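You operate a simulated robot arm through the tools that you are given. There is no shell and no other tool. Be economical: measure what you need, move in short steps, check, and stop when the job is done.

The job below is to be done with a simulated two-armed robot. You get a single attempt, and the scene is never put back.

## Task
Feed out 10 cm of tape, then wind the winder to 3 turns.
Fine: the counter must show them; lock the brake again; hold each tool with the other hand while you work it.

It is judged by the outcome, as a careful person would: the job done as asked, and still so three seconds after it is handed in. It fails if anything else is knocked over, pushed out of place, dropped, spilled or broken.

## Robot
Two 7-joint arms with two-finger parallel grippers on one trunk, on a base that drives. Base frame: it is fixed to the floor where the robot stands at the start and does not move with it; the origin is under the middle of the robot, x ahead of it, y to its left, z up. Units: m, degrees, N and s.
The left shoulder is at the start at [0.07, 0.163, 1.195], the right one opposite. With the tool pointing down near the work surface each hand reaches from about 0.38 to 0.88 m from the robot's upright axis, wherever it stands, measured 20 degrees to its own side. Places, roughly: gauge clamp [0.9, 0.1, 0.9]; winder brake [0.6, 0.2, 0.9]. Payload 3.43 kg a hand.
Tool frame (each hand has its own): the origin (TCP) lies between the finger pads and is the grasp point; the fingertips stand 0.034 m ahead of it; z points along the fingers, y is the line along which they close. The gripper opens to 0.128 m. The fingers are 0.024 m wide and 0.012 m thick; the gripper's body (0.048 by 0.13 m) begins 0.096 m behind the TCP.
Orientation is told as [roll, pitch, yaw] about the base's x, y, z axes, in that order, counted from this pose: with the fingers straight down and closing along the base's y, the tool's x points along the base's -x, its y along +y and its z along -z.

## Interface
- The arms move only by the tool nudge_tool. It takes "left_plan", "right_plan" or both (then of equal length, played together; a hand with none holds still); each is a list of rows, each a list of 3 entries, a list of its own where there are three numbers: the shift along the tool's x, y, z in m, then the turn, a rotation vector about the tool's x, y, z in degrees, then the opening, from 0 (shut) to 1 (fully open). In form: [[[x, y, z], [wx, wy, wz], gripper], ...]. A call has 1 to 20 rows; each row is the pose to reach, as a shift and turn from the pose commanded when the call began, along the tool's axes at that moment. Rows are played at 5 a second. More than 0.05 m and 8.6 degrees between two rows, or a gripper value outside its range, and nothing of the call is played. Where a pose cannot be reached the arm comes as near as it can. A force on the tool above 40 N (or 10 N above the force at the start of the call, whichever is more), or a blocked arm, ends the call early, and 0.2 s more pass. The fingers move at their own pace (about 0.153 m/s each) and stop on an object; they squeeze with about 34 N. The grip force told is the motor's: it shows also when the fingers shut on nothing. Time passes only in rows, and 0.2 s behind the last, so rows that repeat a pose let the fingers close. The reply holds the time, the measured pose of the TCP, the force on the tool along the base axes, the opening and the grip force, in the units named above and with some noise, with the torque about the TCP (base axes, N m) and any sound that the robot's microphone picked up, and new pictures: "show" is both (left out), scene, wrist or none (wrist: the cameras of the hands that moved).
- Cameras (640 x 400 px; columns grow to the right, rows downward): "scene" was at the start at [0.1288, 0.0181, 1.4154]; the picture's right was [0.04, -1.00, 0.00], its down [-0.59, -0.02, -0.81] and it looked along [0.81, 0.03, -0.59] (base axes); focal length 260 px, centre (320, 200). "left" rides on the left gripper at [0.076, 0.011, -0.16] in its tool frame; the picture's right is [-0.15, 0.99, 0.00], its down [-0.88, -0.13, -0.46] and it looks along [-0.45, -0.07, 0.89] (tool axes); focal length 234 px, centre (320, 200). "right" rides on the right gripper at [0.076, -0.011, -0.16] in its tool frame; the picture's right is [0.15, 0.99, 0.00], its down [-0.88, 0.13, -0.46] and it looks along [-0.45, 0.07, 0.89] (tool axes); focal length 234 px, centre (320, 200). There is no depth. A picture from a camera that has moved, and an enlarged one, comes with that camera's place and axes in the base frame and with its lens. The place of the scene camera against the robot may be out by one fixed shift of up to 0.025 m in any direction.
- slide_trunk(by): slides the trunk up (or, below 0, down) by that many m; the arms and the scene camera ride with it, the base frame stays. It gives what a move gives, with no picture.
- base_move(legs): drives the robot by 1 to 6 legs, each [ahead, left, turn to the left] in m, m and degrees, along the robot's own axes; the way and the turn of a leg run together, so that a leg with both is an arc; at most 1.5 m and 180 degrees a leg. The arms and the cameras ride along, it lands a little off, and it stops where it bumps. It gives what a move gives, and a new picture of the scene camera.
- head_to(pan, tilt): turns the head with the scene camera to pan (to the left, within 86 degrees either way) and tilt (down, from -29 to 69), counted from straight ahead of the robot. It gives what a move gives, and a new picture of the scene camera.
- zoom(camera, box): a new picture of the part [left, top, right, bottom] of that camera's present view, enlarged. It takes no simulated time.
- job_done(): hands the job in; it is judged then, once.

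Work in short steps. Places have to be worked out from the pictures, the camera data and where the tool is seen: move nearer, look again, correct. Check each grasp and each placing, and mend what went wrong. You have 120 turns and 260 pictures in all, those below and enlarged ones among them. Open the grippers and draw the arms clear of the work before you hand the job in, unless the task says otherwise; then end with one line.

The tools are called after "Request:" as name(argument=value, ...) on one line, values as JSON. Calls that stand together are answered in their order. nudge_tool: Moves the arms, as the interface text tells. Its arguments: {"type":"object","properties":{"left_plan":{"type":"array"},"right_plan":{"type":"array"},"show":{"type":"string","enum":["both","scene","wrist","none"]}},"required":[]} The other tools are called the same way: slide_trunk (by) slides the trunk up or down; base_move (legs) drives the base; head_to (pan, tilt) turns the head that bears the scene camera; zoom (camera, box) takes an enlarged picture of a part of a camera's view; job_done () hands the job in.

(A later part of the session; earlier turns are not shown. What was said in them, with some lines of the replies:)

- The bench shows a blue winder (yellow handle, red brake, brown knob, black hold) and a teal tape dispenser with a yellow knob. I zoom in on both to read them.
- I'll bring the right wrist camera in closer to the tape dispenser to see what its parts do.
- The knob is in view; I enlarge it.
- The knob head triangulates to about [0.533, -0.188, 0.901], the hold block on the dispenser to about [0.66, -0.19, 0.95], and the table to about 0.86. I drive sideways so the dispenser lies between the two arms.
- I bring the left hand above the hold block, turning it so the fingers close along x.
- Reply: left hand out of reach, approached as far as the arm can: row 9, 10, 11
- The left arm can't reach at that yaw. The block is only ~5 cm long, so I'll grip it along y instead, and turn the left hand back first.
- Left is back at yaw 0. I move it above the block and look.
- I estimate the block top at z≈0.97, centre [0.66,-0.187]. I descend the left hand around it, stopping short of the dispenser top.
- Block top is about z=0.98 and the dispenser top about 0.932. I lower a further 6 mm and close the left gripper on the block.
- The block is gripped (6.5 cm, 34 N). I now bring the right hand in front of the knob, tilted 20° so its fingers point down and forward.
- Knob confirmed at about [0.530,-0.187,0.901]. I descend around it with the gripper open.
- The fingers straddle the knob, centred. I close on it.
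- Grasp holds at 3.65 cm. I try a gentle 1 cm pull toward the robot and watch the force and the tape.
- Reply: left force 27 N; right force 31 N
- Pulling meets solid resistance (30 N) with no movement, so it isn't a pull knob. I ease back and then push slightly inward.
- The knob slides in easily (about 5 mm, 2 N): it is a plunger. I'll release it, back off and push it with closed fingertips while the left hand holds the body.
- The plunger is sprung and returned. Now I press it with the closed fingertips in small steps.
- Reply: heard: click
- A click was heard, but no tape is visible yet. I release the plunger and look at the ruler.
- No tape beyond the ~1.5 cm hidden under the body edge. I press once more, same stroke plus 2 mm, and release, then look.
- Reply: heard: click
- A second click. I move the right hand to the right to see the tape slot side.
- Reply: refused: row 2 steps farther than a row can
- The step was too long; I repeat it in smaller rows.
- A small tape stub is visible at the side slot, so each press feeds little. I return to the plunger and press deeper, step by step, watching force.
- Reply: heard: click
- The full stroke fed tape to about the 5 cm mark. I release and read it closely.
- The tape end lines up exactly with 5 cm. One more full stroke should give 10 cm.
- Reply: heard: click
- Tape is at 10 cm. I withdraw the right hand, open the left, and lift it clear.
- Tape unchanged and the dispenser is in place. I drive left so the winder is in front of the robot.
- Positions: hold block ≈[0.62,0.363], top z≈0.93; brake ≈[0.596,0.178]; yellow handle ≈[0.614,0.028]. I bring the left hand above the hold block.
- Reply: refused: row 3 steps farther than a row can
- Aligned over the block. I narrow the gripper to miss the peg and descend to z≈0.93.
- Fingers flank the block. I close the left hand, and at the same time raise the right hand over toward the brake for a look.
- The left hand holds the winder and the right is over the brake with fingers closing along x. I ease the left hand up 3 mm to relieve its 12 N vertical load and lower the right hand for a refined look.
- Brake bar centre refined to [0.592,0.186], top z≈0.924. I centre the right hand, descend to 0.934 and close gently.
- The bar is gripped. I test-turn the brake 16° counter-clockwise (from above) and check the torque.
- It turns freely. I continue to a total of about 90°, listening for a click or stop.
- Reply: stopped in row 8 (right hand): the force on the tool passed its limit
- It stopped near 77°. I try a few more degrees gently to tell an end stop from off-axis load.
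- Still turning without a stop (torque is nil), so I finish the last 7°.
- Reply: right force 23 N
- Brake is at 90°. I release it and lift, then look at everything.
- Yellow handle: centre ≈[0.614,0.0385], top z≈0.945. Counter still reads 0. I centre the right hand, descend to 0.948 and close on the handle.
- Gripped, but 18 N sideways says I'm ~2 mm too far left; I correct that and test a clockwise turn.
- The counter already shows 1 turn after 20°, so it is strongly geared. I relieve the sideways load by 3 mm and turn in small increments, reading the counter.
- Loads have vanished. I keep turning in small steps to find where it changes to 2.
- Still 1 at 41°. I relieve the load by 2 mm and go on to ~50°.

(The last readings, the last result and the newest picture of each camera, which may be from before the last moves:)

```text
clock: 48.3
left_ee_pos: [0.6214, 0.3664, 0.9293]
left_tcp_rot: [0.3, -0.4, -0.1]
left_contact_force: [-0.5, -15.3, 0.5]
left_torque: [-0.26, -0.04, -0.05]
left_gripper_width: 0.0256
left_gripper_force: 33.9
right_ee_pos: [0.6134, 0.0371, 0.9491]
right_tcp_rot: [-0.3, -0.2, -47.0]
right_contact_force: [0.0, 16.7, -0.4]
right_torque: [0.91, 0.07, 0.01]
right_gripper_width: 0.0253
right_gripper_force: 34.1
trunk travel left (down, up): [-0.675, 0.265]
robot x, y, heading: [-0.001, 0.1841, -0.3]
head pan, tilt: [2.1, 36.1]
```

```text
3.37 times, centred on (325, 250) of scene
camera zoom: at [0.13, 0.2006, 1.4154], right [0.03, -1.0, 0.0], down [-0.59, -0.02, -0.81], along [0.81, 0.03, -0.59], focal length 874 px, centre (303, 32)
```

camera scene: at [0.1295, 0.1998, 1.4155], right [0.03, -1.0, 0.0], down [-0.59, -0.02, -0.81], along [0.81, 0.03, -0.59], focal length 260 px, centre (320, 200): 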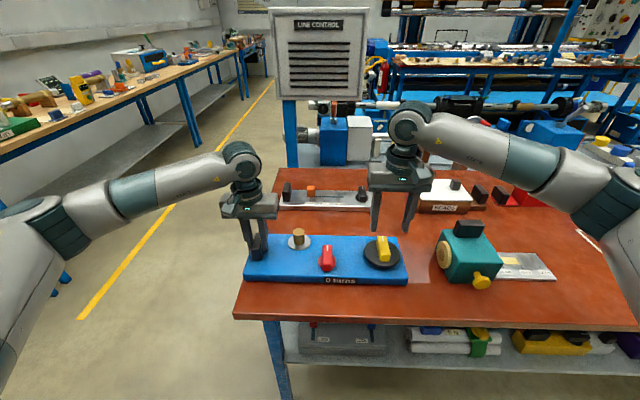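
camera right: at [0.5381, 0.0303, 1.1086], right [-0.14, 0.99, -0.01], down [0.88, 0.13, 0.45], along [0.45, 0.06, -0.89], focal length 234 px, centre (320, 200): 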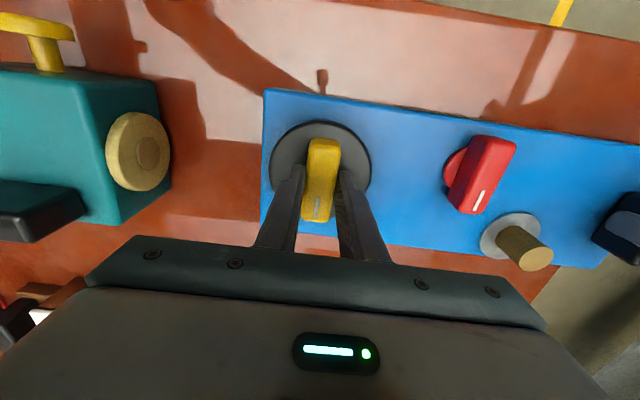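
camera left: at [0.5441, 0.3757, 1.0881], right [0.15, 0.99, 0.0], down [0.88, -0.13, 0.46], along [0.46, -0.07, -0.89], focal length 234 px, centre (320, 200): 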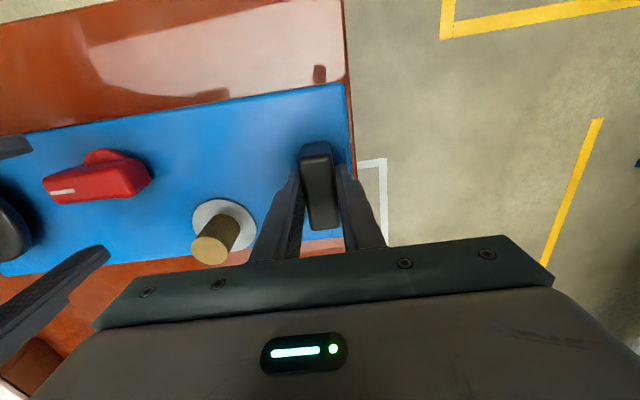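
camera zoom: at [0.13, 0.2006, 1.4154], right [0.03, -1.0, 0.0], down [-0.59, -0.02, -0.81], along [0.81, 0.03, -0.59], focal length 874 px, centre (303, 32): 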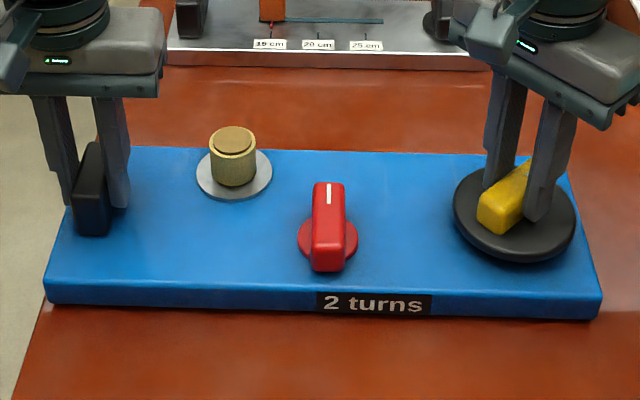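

Threshold at 45°, so it is 30° per turn; 3 turns is at 90°. I shift 3 mm to unload and turn on toward 70°.

Request:
nudge_tool(right_plan=[[[0.0022, 0.002, 0], [0, 0, 0], 0.1], [[0.0022, 0.002, 0], [0, 0, 6], 0.1], [[0.0022, 0.002, 0], [0, 0, 12], 0.1], [[0.0022, 0.002, 0], [0, 0, 18], 0.1], [[0.0022, 0.002, 0], [0, 0, 24], 0.1]], show="none")

```text
clock: 49.5
left_ee_pos: [0.621, 0.3684, 0.9283]
left_tcp_rot: [0.3, -0.4, 0.1]
left_contact_force: [-0.2, -0.4, 0.7]
left_torque: [-0.22, -0.03, -0.17]
left_gripper_width: 0.0255
left_gripper_force: 33.7
right_ee_pos: [0.6132, 0.039, 0.9495]
right_tcp_rot: [-0.2, -0.6, -71.4]
right_contact_force: [1.9, -0.6, 2.0]
right_torque: [0.73, 0.04, 0.0]
right_gripper_width: 0.0252
right_gripper_force: 33.6
trunk travel left (down, up): [-0.675, 0.265]
robot x, y, heading: [0.0023, 0.1833, -0.3]
head pan, tilt: [2.1, 36.1]
```

Loads are near zero. I turn the remaining ~19° to 90°.

Request:
nudge_tool(right_plan=[[[0, 0, 0], [0, 0, 6], 0.1], [[0, 0, 0], [0, 0, 12], 0.1], [[0, 0, 0], [0, 0, 18.8], 0.1], [[0, 0, 0], [0, 0, 18.8], 0.1]], show="none")

Request:
zoom(camera="scene", box=[230, 200, 420, 300])

```text
clock: 50.5
left_ee_pos: [0.6212, 0.3673, 0.9296]
left_tcp_rot: [0.3, -0.4, 0.2]
left_contact_force: [-1.5, 9.7, -0.3]
left_torque: [-0.02, 0.18, -0.23]
left_gripper_width: 0.0256
left_gripper_force: 33.9
right_ee_pos: [0.6143, 0.0384, 0.9489]
right_tcp_rot: [0.1, -0.5, -90.1]
right_contact_force: [1.3, -10.4, 2.6]
right_torque: [0.08, -0.15, 0.0]
right_gripper_width: 0.0256
right_gripper_force: 33.9
trunk travel left (down, up): [-0.675, 0.265]
robot x, y, heading: [0.0, 0.1864, -0.1]
head pan, tilt: [2.1, 36.1]
```

```text
3.37 times, centred on (325, 250) of scene
camera zoom: at [0.1297, 0.2007, 1.4154], right [0.03, -1.0, 0.0], down [-0.59, -0.02, -0.81], along [0.81, 0.03, -0.59], focal length 874 px, centre (303, 32)
```

zoom: 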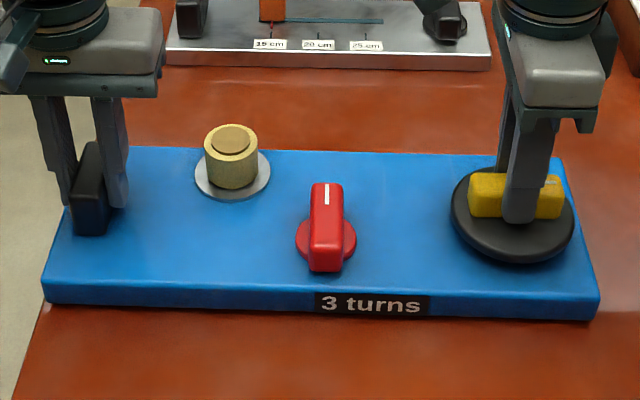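

Counter shows 3 turns. I release the handle, lift, and check that it holds.

Request:
nudge_tool(right_plan=[[[0, 0, 0], [0, 0, 0], 0.4], [[0, 0, 0], [0, 0, 0], 0.4], [[0, 0, -0.03], [0, 0, 0], 0.4], [[0, 0, -0.065], [0, 0, 0], 0.4]], show="none")

Request:
zoom(camera="scene", box=[230, 200, 420, 300])

```text
clock: 51.5
left_ee_pos: [0.6203, 0.3668, 0.9286]
left_tcp_rot: [0.3, -0.5, 0.1]
left_contact_force: [-0.8, 1.3, -0.5]
left_torque: [-0.24, 0.14, -0.13]
left_gripper_width: 0.0257
left_gripper_force: 34.3
right_ee_pos: [0.6131, 0.0407, 1.0148]
right_tcp_rot: [0.1, -0.5, -89.9]
right_contact_force: [-0.3, -0.9, 0.2]
right_torque: [0.04, 0.03, 0.0]
right_gripper_width: 0.0509
right_gripper_force: 0.0
trunk travel left (down, up): [-0.675, 0.265]
robot x, y, heading: [0.0021, 0.1836, -0.4]
head pan, tilt: [2.1, 36.1]
```

```text
3.37 times, centred on (325, 250) of scene
camera zoom: at [0.1292, 0.201, 1.4154], right [0.03, -1.0, 0.0], down [-0.59, -0.02, -0.81], along [0.81, 0.03, -0.59], focal length 874 px, centre (303, 32)
```

zoom: 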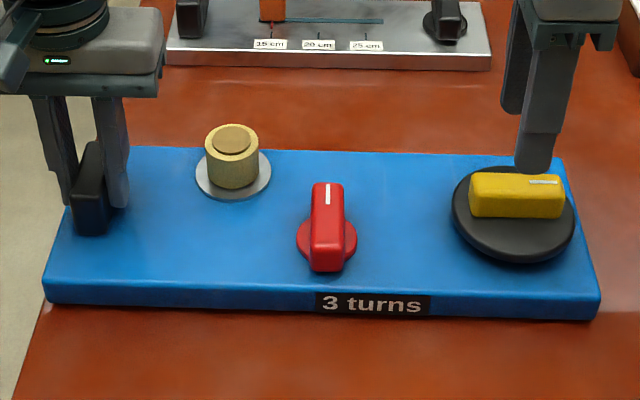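

The handle holds at 3 turns. I carry the right hand over the brake, turning back to yaw 0.

Request:
nudge_tool(right_plan=[[[0.013, -0.002, -0.005], [0, 0, -8.2], 0.5], [[0.027, -0.004, -0.005], [0, 0, -16.4], 0.5], [[0.04, -0.006, -0.005], [0, 0, -24.5], 0.5], [[0.053, -0.008, -0.005], [0, 0, -32.7], 0.5], [[0.067, -0.01, -0.005], [0, 0, -40.9], 0.5], [[0.08, -0.012, -0.005], [0, 0, -49.1], 0.5], [[0.094, -0.014, -0.005], [0, 0, -57.3], 0.5], [[0.107, -0.016, -0.005], [0, 0, -65.5], 0.5], [[0.12, -0.018, -0.005], [0, 0, -73.6], 0.5], [[0.134, -0.02, -0.005], [0, 0, -81.8], 0.5], [[0.147, -0.021, -0.005], [0, 0, -90], 0.5]], show="wrist")

Request:
zoom(camera="right", box=[220, 100, 420, 240])

```text
clock: 53.9
left_ee_pos: [0.6225, 0.3665, 0.9294]
left_tcp_rot: [0.2, -0.4, 0.0]
left_contact_force: [-0.7, 1.2, 0.5]
left_torque: [-0.18, 0.16, -0.14]
left_gripper_width: 0.0255
left_gripper_force: 34.3
right_ee_pos: [0.5907, 0.1876, 1.0175]
right_tcp_rot: [-0.5, 0.2, 0.3]
right_contact_force: [0.3, 0.2, 0.1]
right_torque: [0.02, -0.01, -0.03]
right_gripper_width: 0.064
right_gripper_force: 0.0
trunk travel left (down, up): [-0.675, 0.265]
robot x, y, heading: [-0.0025, 0.1815, -0.2]
head pan, tilt: [2.1, 36.1]
camera right: at [0.5161, 0.1794, 1.1778], right [-0.15, 0.99, -0.01], down [0.88, 0.14, 0.45], along [0.45, 0.06, -0.89], focal length 234 px, centre (320, 200)
```

right: 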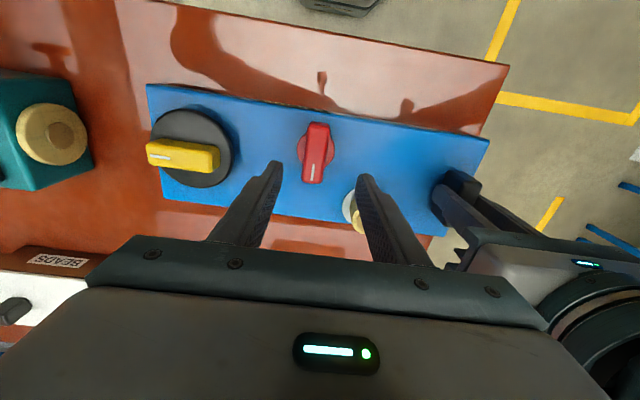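

```text
2.86 times, centred on (320, 170) of right
camera zoom: at [0.5161, 0.1794, 1.1778], right [-0.15, 0.99, -0.01], down [0.88, 0.14, 0.45], along [0.45, 0.06, -0.89], focal length 669 px, centre (320, 286)
```

zoom: 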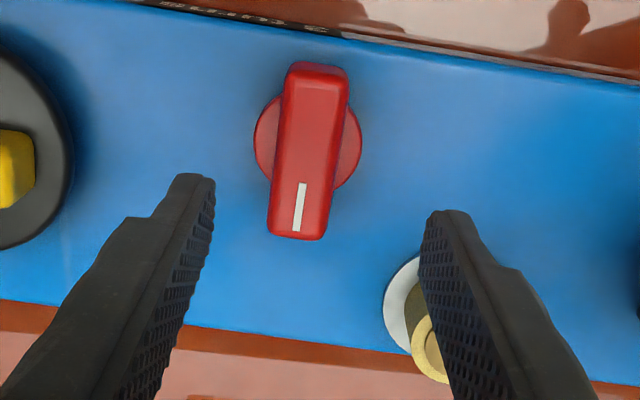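

Brake centre now reads [0.5915,0.1835]. I shift 4 mm right, descend to 0.9345 and grip it.

Request:
nudge_tool(right_plan=[[[-0.001, -0.004, 0.03], [0, 0, 0], 0.5], [[-0.001, -0.004, 0.06], [0, 0, 0], 0.5], [[-0.001, -0.004, 0.0825], [0, 0, 0], 0.5], [[-0.001, -0.004, 0.0825], [0, 0, 0], 0.1], [[-0.001, -0.004, 0.0825], [0, 0, 0], 0.1], [[-0.001, -0.004, 0.0825], [0, 0, 0], 0.1]], show="none")

```text
clock: 55.3
left_ee_pos: [0.6209, 0.3671, 0.9291]
left_tcp_rot: [0.3, -0.5, 0.2]
left_contact_force: [-1.2, 4.7, 0.0]
left_torque: [-0.22, 0.16, -0.08]
left_gripper_width: 0.0256
left_gripper_force: 34.5
right_ee_pos: [0.5922, 0.1829, 0.9337]
right_tcp_rot: [-0.5, 0.0, 0.1]
right_contact_force: [1.8, -3.7, -0.7]
right_torque: [0.32, -0.08, -0.14]
right_gripper_width: 0.0257
right_gripper_force: 33.9
trunk travel left (down, up): [-0.675, 0.265]
robot x, y, heading: [0.001, 0.1864, -0.3]
head pan, tilt: [2.1, 36.1]
```

Well centred (4 N). I turn the brake clockwise back 90° to its locked position, first half.

Request:
nudge_tool(right_plan=[[[0, 0, 0], [0, 0, 7.5], 0.1], [[0, 0, 0], [0, 0, 15], 0.1], [[0, 0, 0], [0, 0, 22.5], 0.1], [[0, 0, 0], [0, 0, 30], 0.1], [[0, 0, 0], [0, 0, 37.5], 0.1], [[0, 0, 0], [0, 0, 45], 0.1]], show="none")

```text
clock: 56.7
left_ee_pos: [0.6213, 0.3668, 0.9295]
left_tcp_rot: [0.1, -0.5, 0.0]
left_contact_force: [-0.1, -0.9, 3.6]
left_torque: [-0.79, -0.19, -0.09]
left_gripper_width: 0.0257
left_gripper_force: 33.8
right_ee_pos: [0.5922, 0.1831, 0.9364]
right_tcp_rot: [-0.3, -0.4, -45.0]
right_contact_force: [0.8, 0.5, -2.1]
right_torque: [0.44, 0.33, 0.01]
right_gripper_width: 0.0256
right_gripper_force: 33.4
trunk travel left (down, up): [-0.675, 0.265]
robot x, y, heading: [-0.001, 0.1857, 0.0]
head pan, tilt: [2.1, 36.1]
```

Smooth, with low forces. I complete the second half.

Request:
nudge_tool(right_plan=[[[0, 0, 0], [0, 0, 7.5], 0.1], [[0, 0, 0], [0, 0, 15], 0.1], [[0, 0, 0], [0, 0, 22.5], 0.1], [[0, 0, 0], [0, 0, 30], 0.1], [[0, 0, 0], [0, 0, 37.5], 0.1], [[0, 0, 0], [0, 0, 45], 0.1], [[0, 0, 0], [0, 0, 46], 0.1]], show="none")

Request:
zoom(camera="scene", box=[230, 200, 420, 300])

```text
clock: 58.3
left_ee_pos: [0.6212, 0.3663, 0.9283]
left_tcp_rot: [0.2, -0.4, -0.1]
left_contact_force: [-4.4, -11.8, 2.2]
left_torque: [-0.81, 0.5, -0.78]
left_gripper_width: 0.0256
left_gripper_force: 34.0
right_ee_pos: [0.592, 0.1832, 0.9352]
right_tcp_rot: [0.1, -0.4, -90.9]
right_contact_force: [3.4, 11.0, -0.9]
right_torque: [0.68, -0.38, 0.45]
right_gripper_width: 0.0253
right_gripper_force: 33.9
trunk travel left (down, up): [-0.675, 0.265]
robot x, y, heading: [-0.0036, 0.1811, -0.0]
head pan, tilt: [2.1, 36.1]
```

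```text
3.37 times, centred on (325, 250) of scene
camera zoom: at [0.13, 0.2006, 1.4154], right [0.03, -1.0, 0.0], down [-0.59, -0.02, -0.81], along [0.81, 0.03, -0.59], focal length 874 px, centre (303, 32)
```

zoom: 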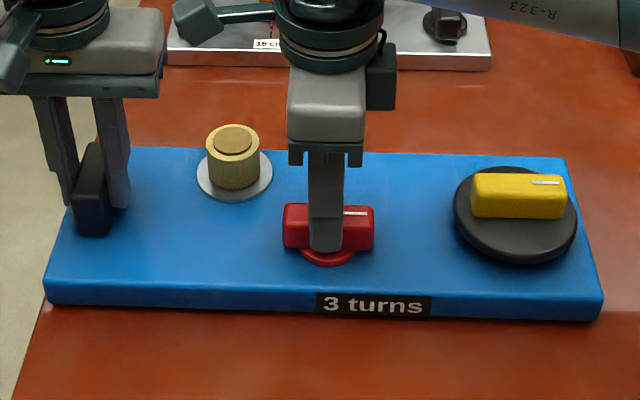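

The brake is against its stop (0.45 N m) in the locked position, and the counter reads 3. I release the right hand first and lift it away.

Request:
nudge_tool(right_plan=[[[0, 0, 0], [0, 0, 1], 0.5], [[0, 0, 0], [0, 0, 0], 0.5], [[0, 0, -0.03], [0, 0, 0], 0.5], [[0, 0, -0.07], [0, 0, 0], 0.5], [[0, 0, -0.11], [0, 0, 0], 0.5], [[-0.04, 0, -0.13], [0, 0, 0], 0.5], [[-0.085, 0, -0.13], [0, 0, 0], 0.5], [[-0.13, 0, -0.13], [0, 0, 0], 0.5]], show="none")

Request:
nudge_tool(left_plan=[[[0, 0, 0], [0, 0, 0], 0.45], [[0, 0, 0], [0, 0, 0], 0.45], [[0, 0, -0.03], [0, 0, 0], 0.45], [[0, 0, -0.07], [0, 0, 0], 0.45], [[0, 0, -0.11], [0, 0, 0], 0.45], [[0, 0, -0.15], [0, 0, 0], 0.45]], show="both")

Request:
zoom(camera="scene", box=[230, 180, 560, 300])

Request:
zoom(camera="scene", box=[420, 210, 570, 300])

```text
clock: 60.1
left_ee_pos: [0.6198, 0.3658, 0.9307]
left_tcp_rot: [0.4, -0.4, 0.1]
left_contact_force: [-0.2, -0.8, -0.3]
left_torque: [0.18, 0.05, 0.1]
left_gripper_width: 0.0256
left_gripper_force: 33.7
right_ee_pos: [0.589, 0.0517, 1.0657]
right_tcp_rot: [0.1, -0.3, -90.8]
right_contact_force: [1.1, -0.3, -0.4]
right_torque: [0.02, 0.0, 0.0]
right_gripper_width: 0.0639
right_gripper_force: 0.1
trunk travel left (down, up): [-0.675, 0.265]
robot x, y, heading: [-0.0001, 0.1816, -0.3]
head pan, tilt: [2.1, 36.1]
```

```text
clock: 61.5
left_ee_pos: [0.6194, 0.366, 1.0809]
left_tcp_rot: [0.3, -0.4, 0.0]
left_contact_force: [0.3, 0.0, -1.0]
left_torque: [0.03, -0.04, -0.02]
left_gripper_width: 0.0577
left_gripper_force: 0.0
right_ee_pos: [0.5888, 0.0522, 1.0654]
right_tcp_rot: [0.0, -0.4, -90.8]
right_contact_force: [-0.6, 0.9, 0.1]
right_torque: [-0.01, 0.02, -0.01]
right_gripper_width: 0.0638
right_gripper_force: 0.1
trunk travel left (down, up): [-0.675, 0.265]
robot x, y, heading: [-0.0023, 0.1832, -0.2]
head pan, tilt: [2.1, 36.1]
camera scene: at [0.1288, 0.1999, 1.4155], right [0.03, -1.0, 0.0], down [-0.59, -0.02, -0.81], along [0.81, 0.03, -0.59], focal length 260 px, centre (320, 200)
camera left: at [0.5422, 0.3757, 1.2397], right [0.15, 0.99, 0.01], down [0.88, -0.13, 0.46], along [0.46, -0.06, -0.89], focal length 234 px, centre (320, 200)
```

scene: 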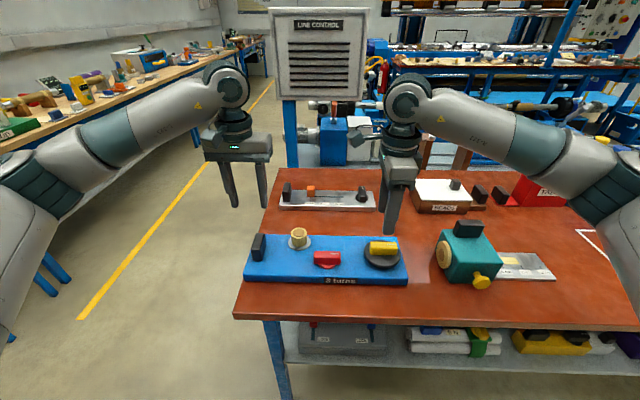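
left: 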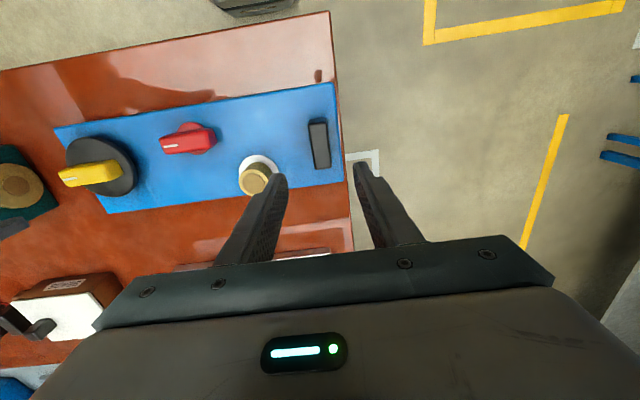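

```text
1.94 times, centred on (395, 240) of scene
camera zoom: at [0.1288, 0.1999, 1.4155], right [0.03, -1.0, 0.0], down [-0.59, -0.02, -0.81], along [0.81, 0.03, -0.59], focal length 503 px, centre (174, 122)
```

zoom: 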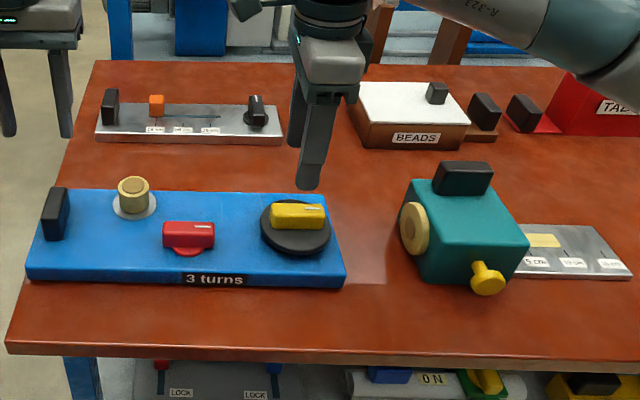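

```text
4.27 times, centred on (495, 255) of scene
camera zoom: at [0.1288, 0.1999, 1.4155], right [0.03, -1.0, 0.0], down [-0.59, -0.02, -0.81], along [0.81, 0.03, -0.59], focal length 1107 px, centre (-427, -35)
```

zoom: 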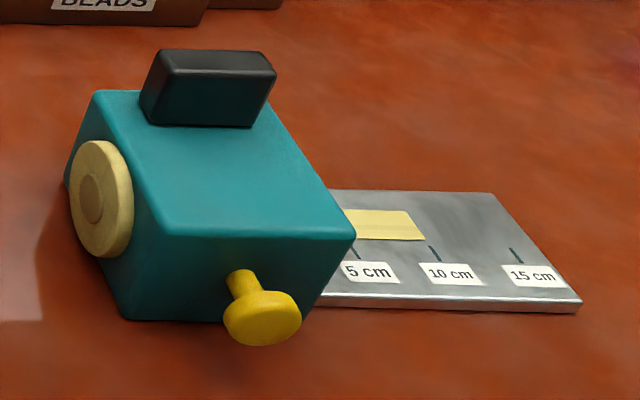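

Everything reads right: tape at 10 cm, counter at 3, brake locked. I raise both hands further clear with the grippers open.

Request:
nudge_tool(left_plan=[[[0, 0, -0.03], [0, 0, 0], 0.8], [[0, 0, -0.07], [0, 0, 0], 0.8], [[0, 0, -0.1], [0, 0, 0], 0.8]], right_plan=[[[0, 0, -0.03], [0, 0, 0], 0.8], [[0, 0, -0.07], [0, 0, 0], 0.8], [[0, 0, -0.1], [0, 0, 0], 0.8]], show="scene")

Request:
zoom(camera="scene", box=[230, 180, 560, 300])

```text
clock: 62.3
left_ee_pos: [0.6172, 0.3655, 1.181]
left_tcp_rot: [0.3, -0.5, 0.1]
left_contact_force: [-0.6, -0.2, 0.7]
left_torque: [-0.01, -0.03, -0.01]
left_gripper_width: 0.1025
left_gripper_force: 0.2
right_ee_pos: [0.5886, 0.0532, 1.1661]
right_tcp_rot: [0.0, -0.5, -90.9]
right_contact_force: [-1.1, 0.2, -1.0]
right_torque: [0.0, 0.0, 0.01]
right_gripper_width: 0.1022
right_gripper_force: 0.1
trunk travel left (down, up): [-0.675, 0.265]
robot x, y, heading: [-0.0005, 0.1811, -0.1]
head pan, tilt: [2.1, 36.1]
camera scene: at [0.1285, 0.2007, 1.4154], right [0.03, -1.0, 0.0], down [-0.59, -0.02, -0.81], along [0.81, 0.03, -0.59], focal length 260 px, centre (320, 200)
```

scene: 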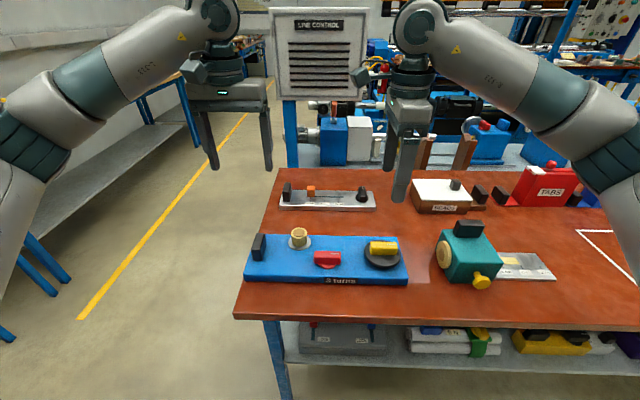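

```text
1.94 times, centred on (395, 240) of scene
camera zoom: at [0.1285, 0.2007, 1.4154], right [0.03, -1.0, 0.0], down [-0.59, -0.02, -0.81], along [0.81, 0.03, -0.59], focal length 503 px, centre (174, 122)
```

zoom: 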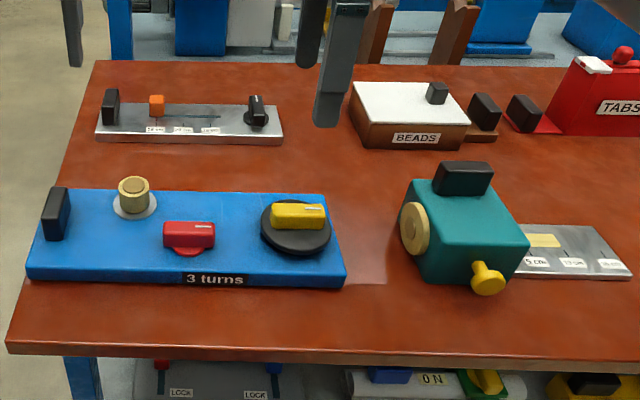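

The final view confirms the tape at 10 cm, "3 turns", the brake locked and both arms clear, so I hand the job in.

Request:
job_done()

```text
The job is handed in.
```

The job is handed in: the tape is fed out to the 10 cm mark, the counter shows 3 turns and the brake is locked again. I held each tool with the other hand throughout; the winder shifted a few millimetres sideways while I worked it.
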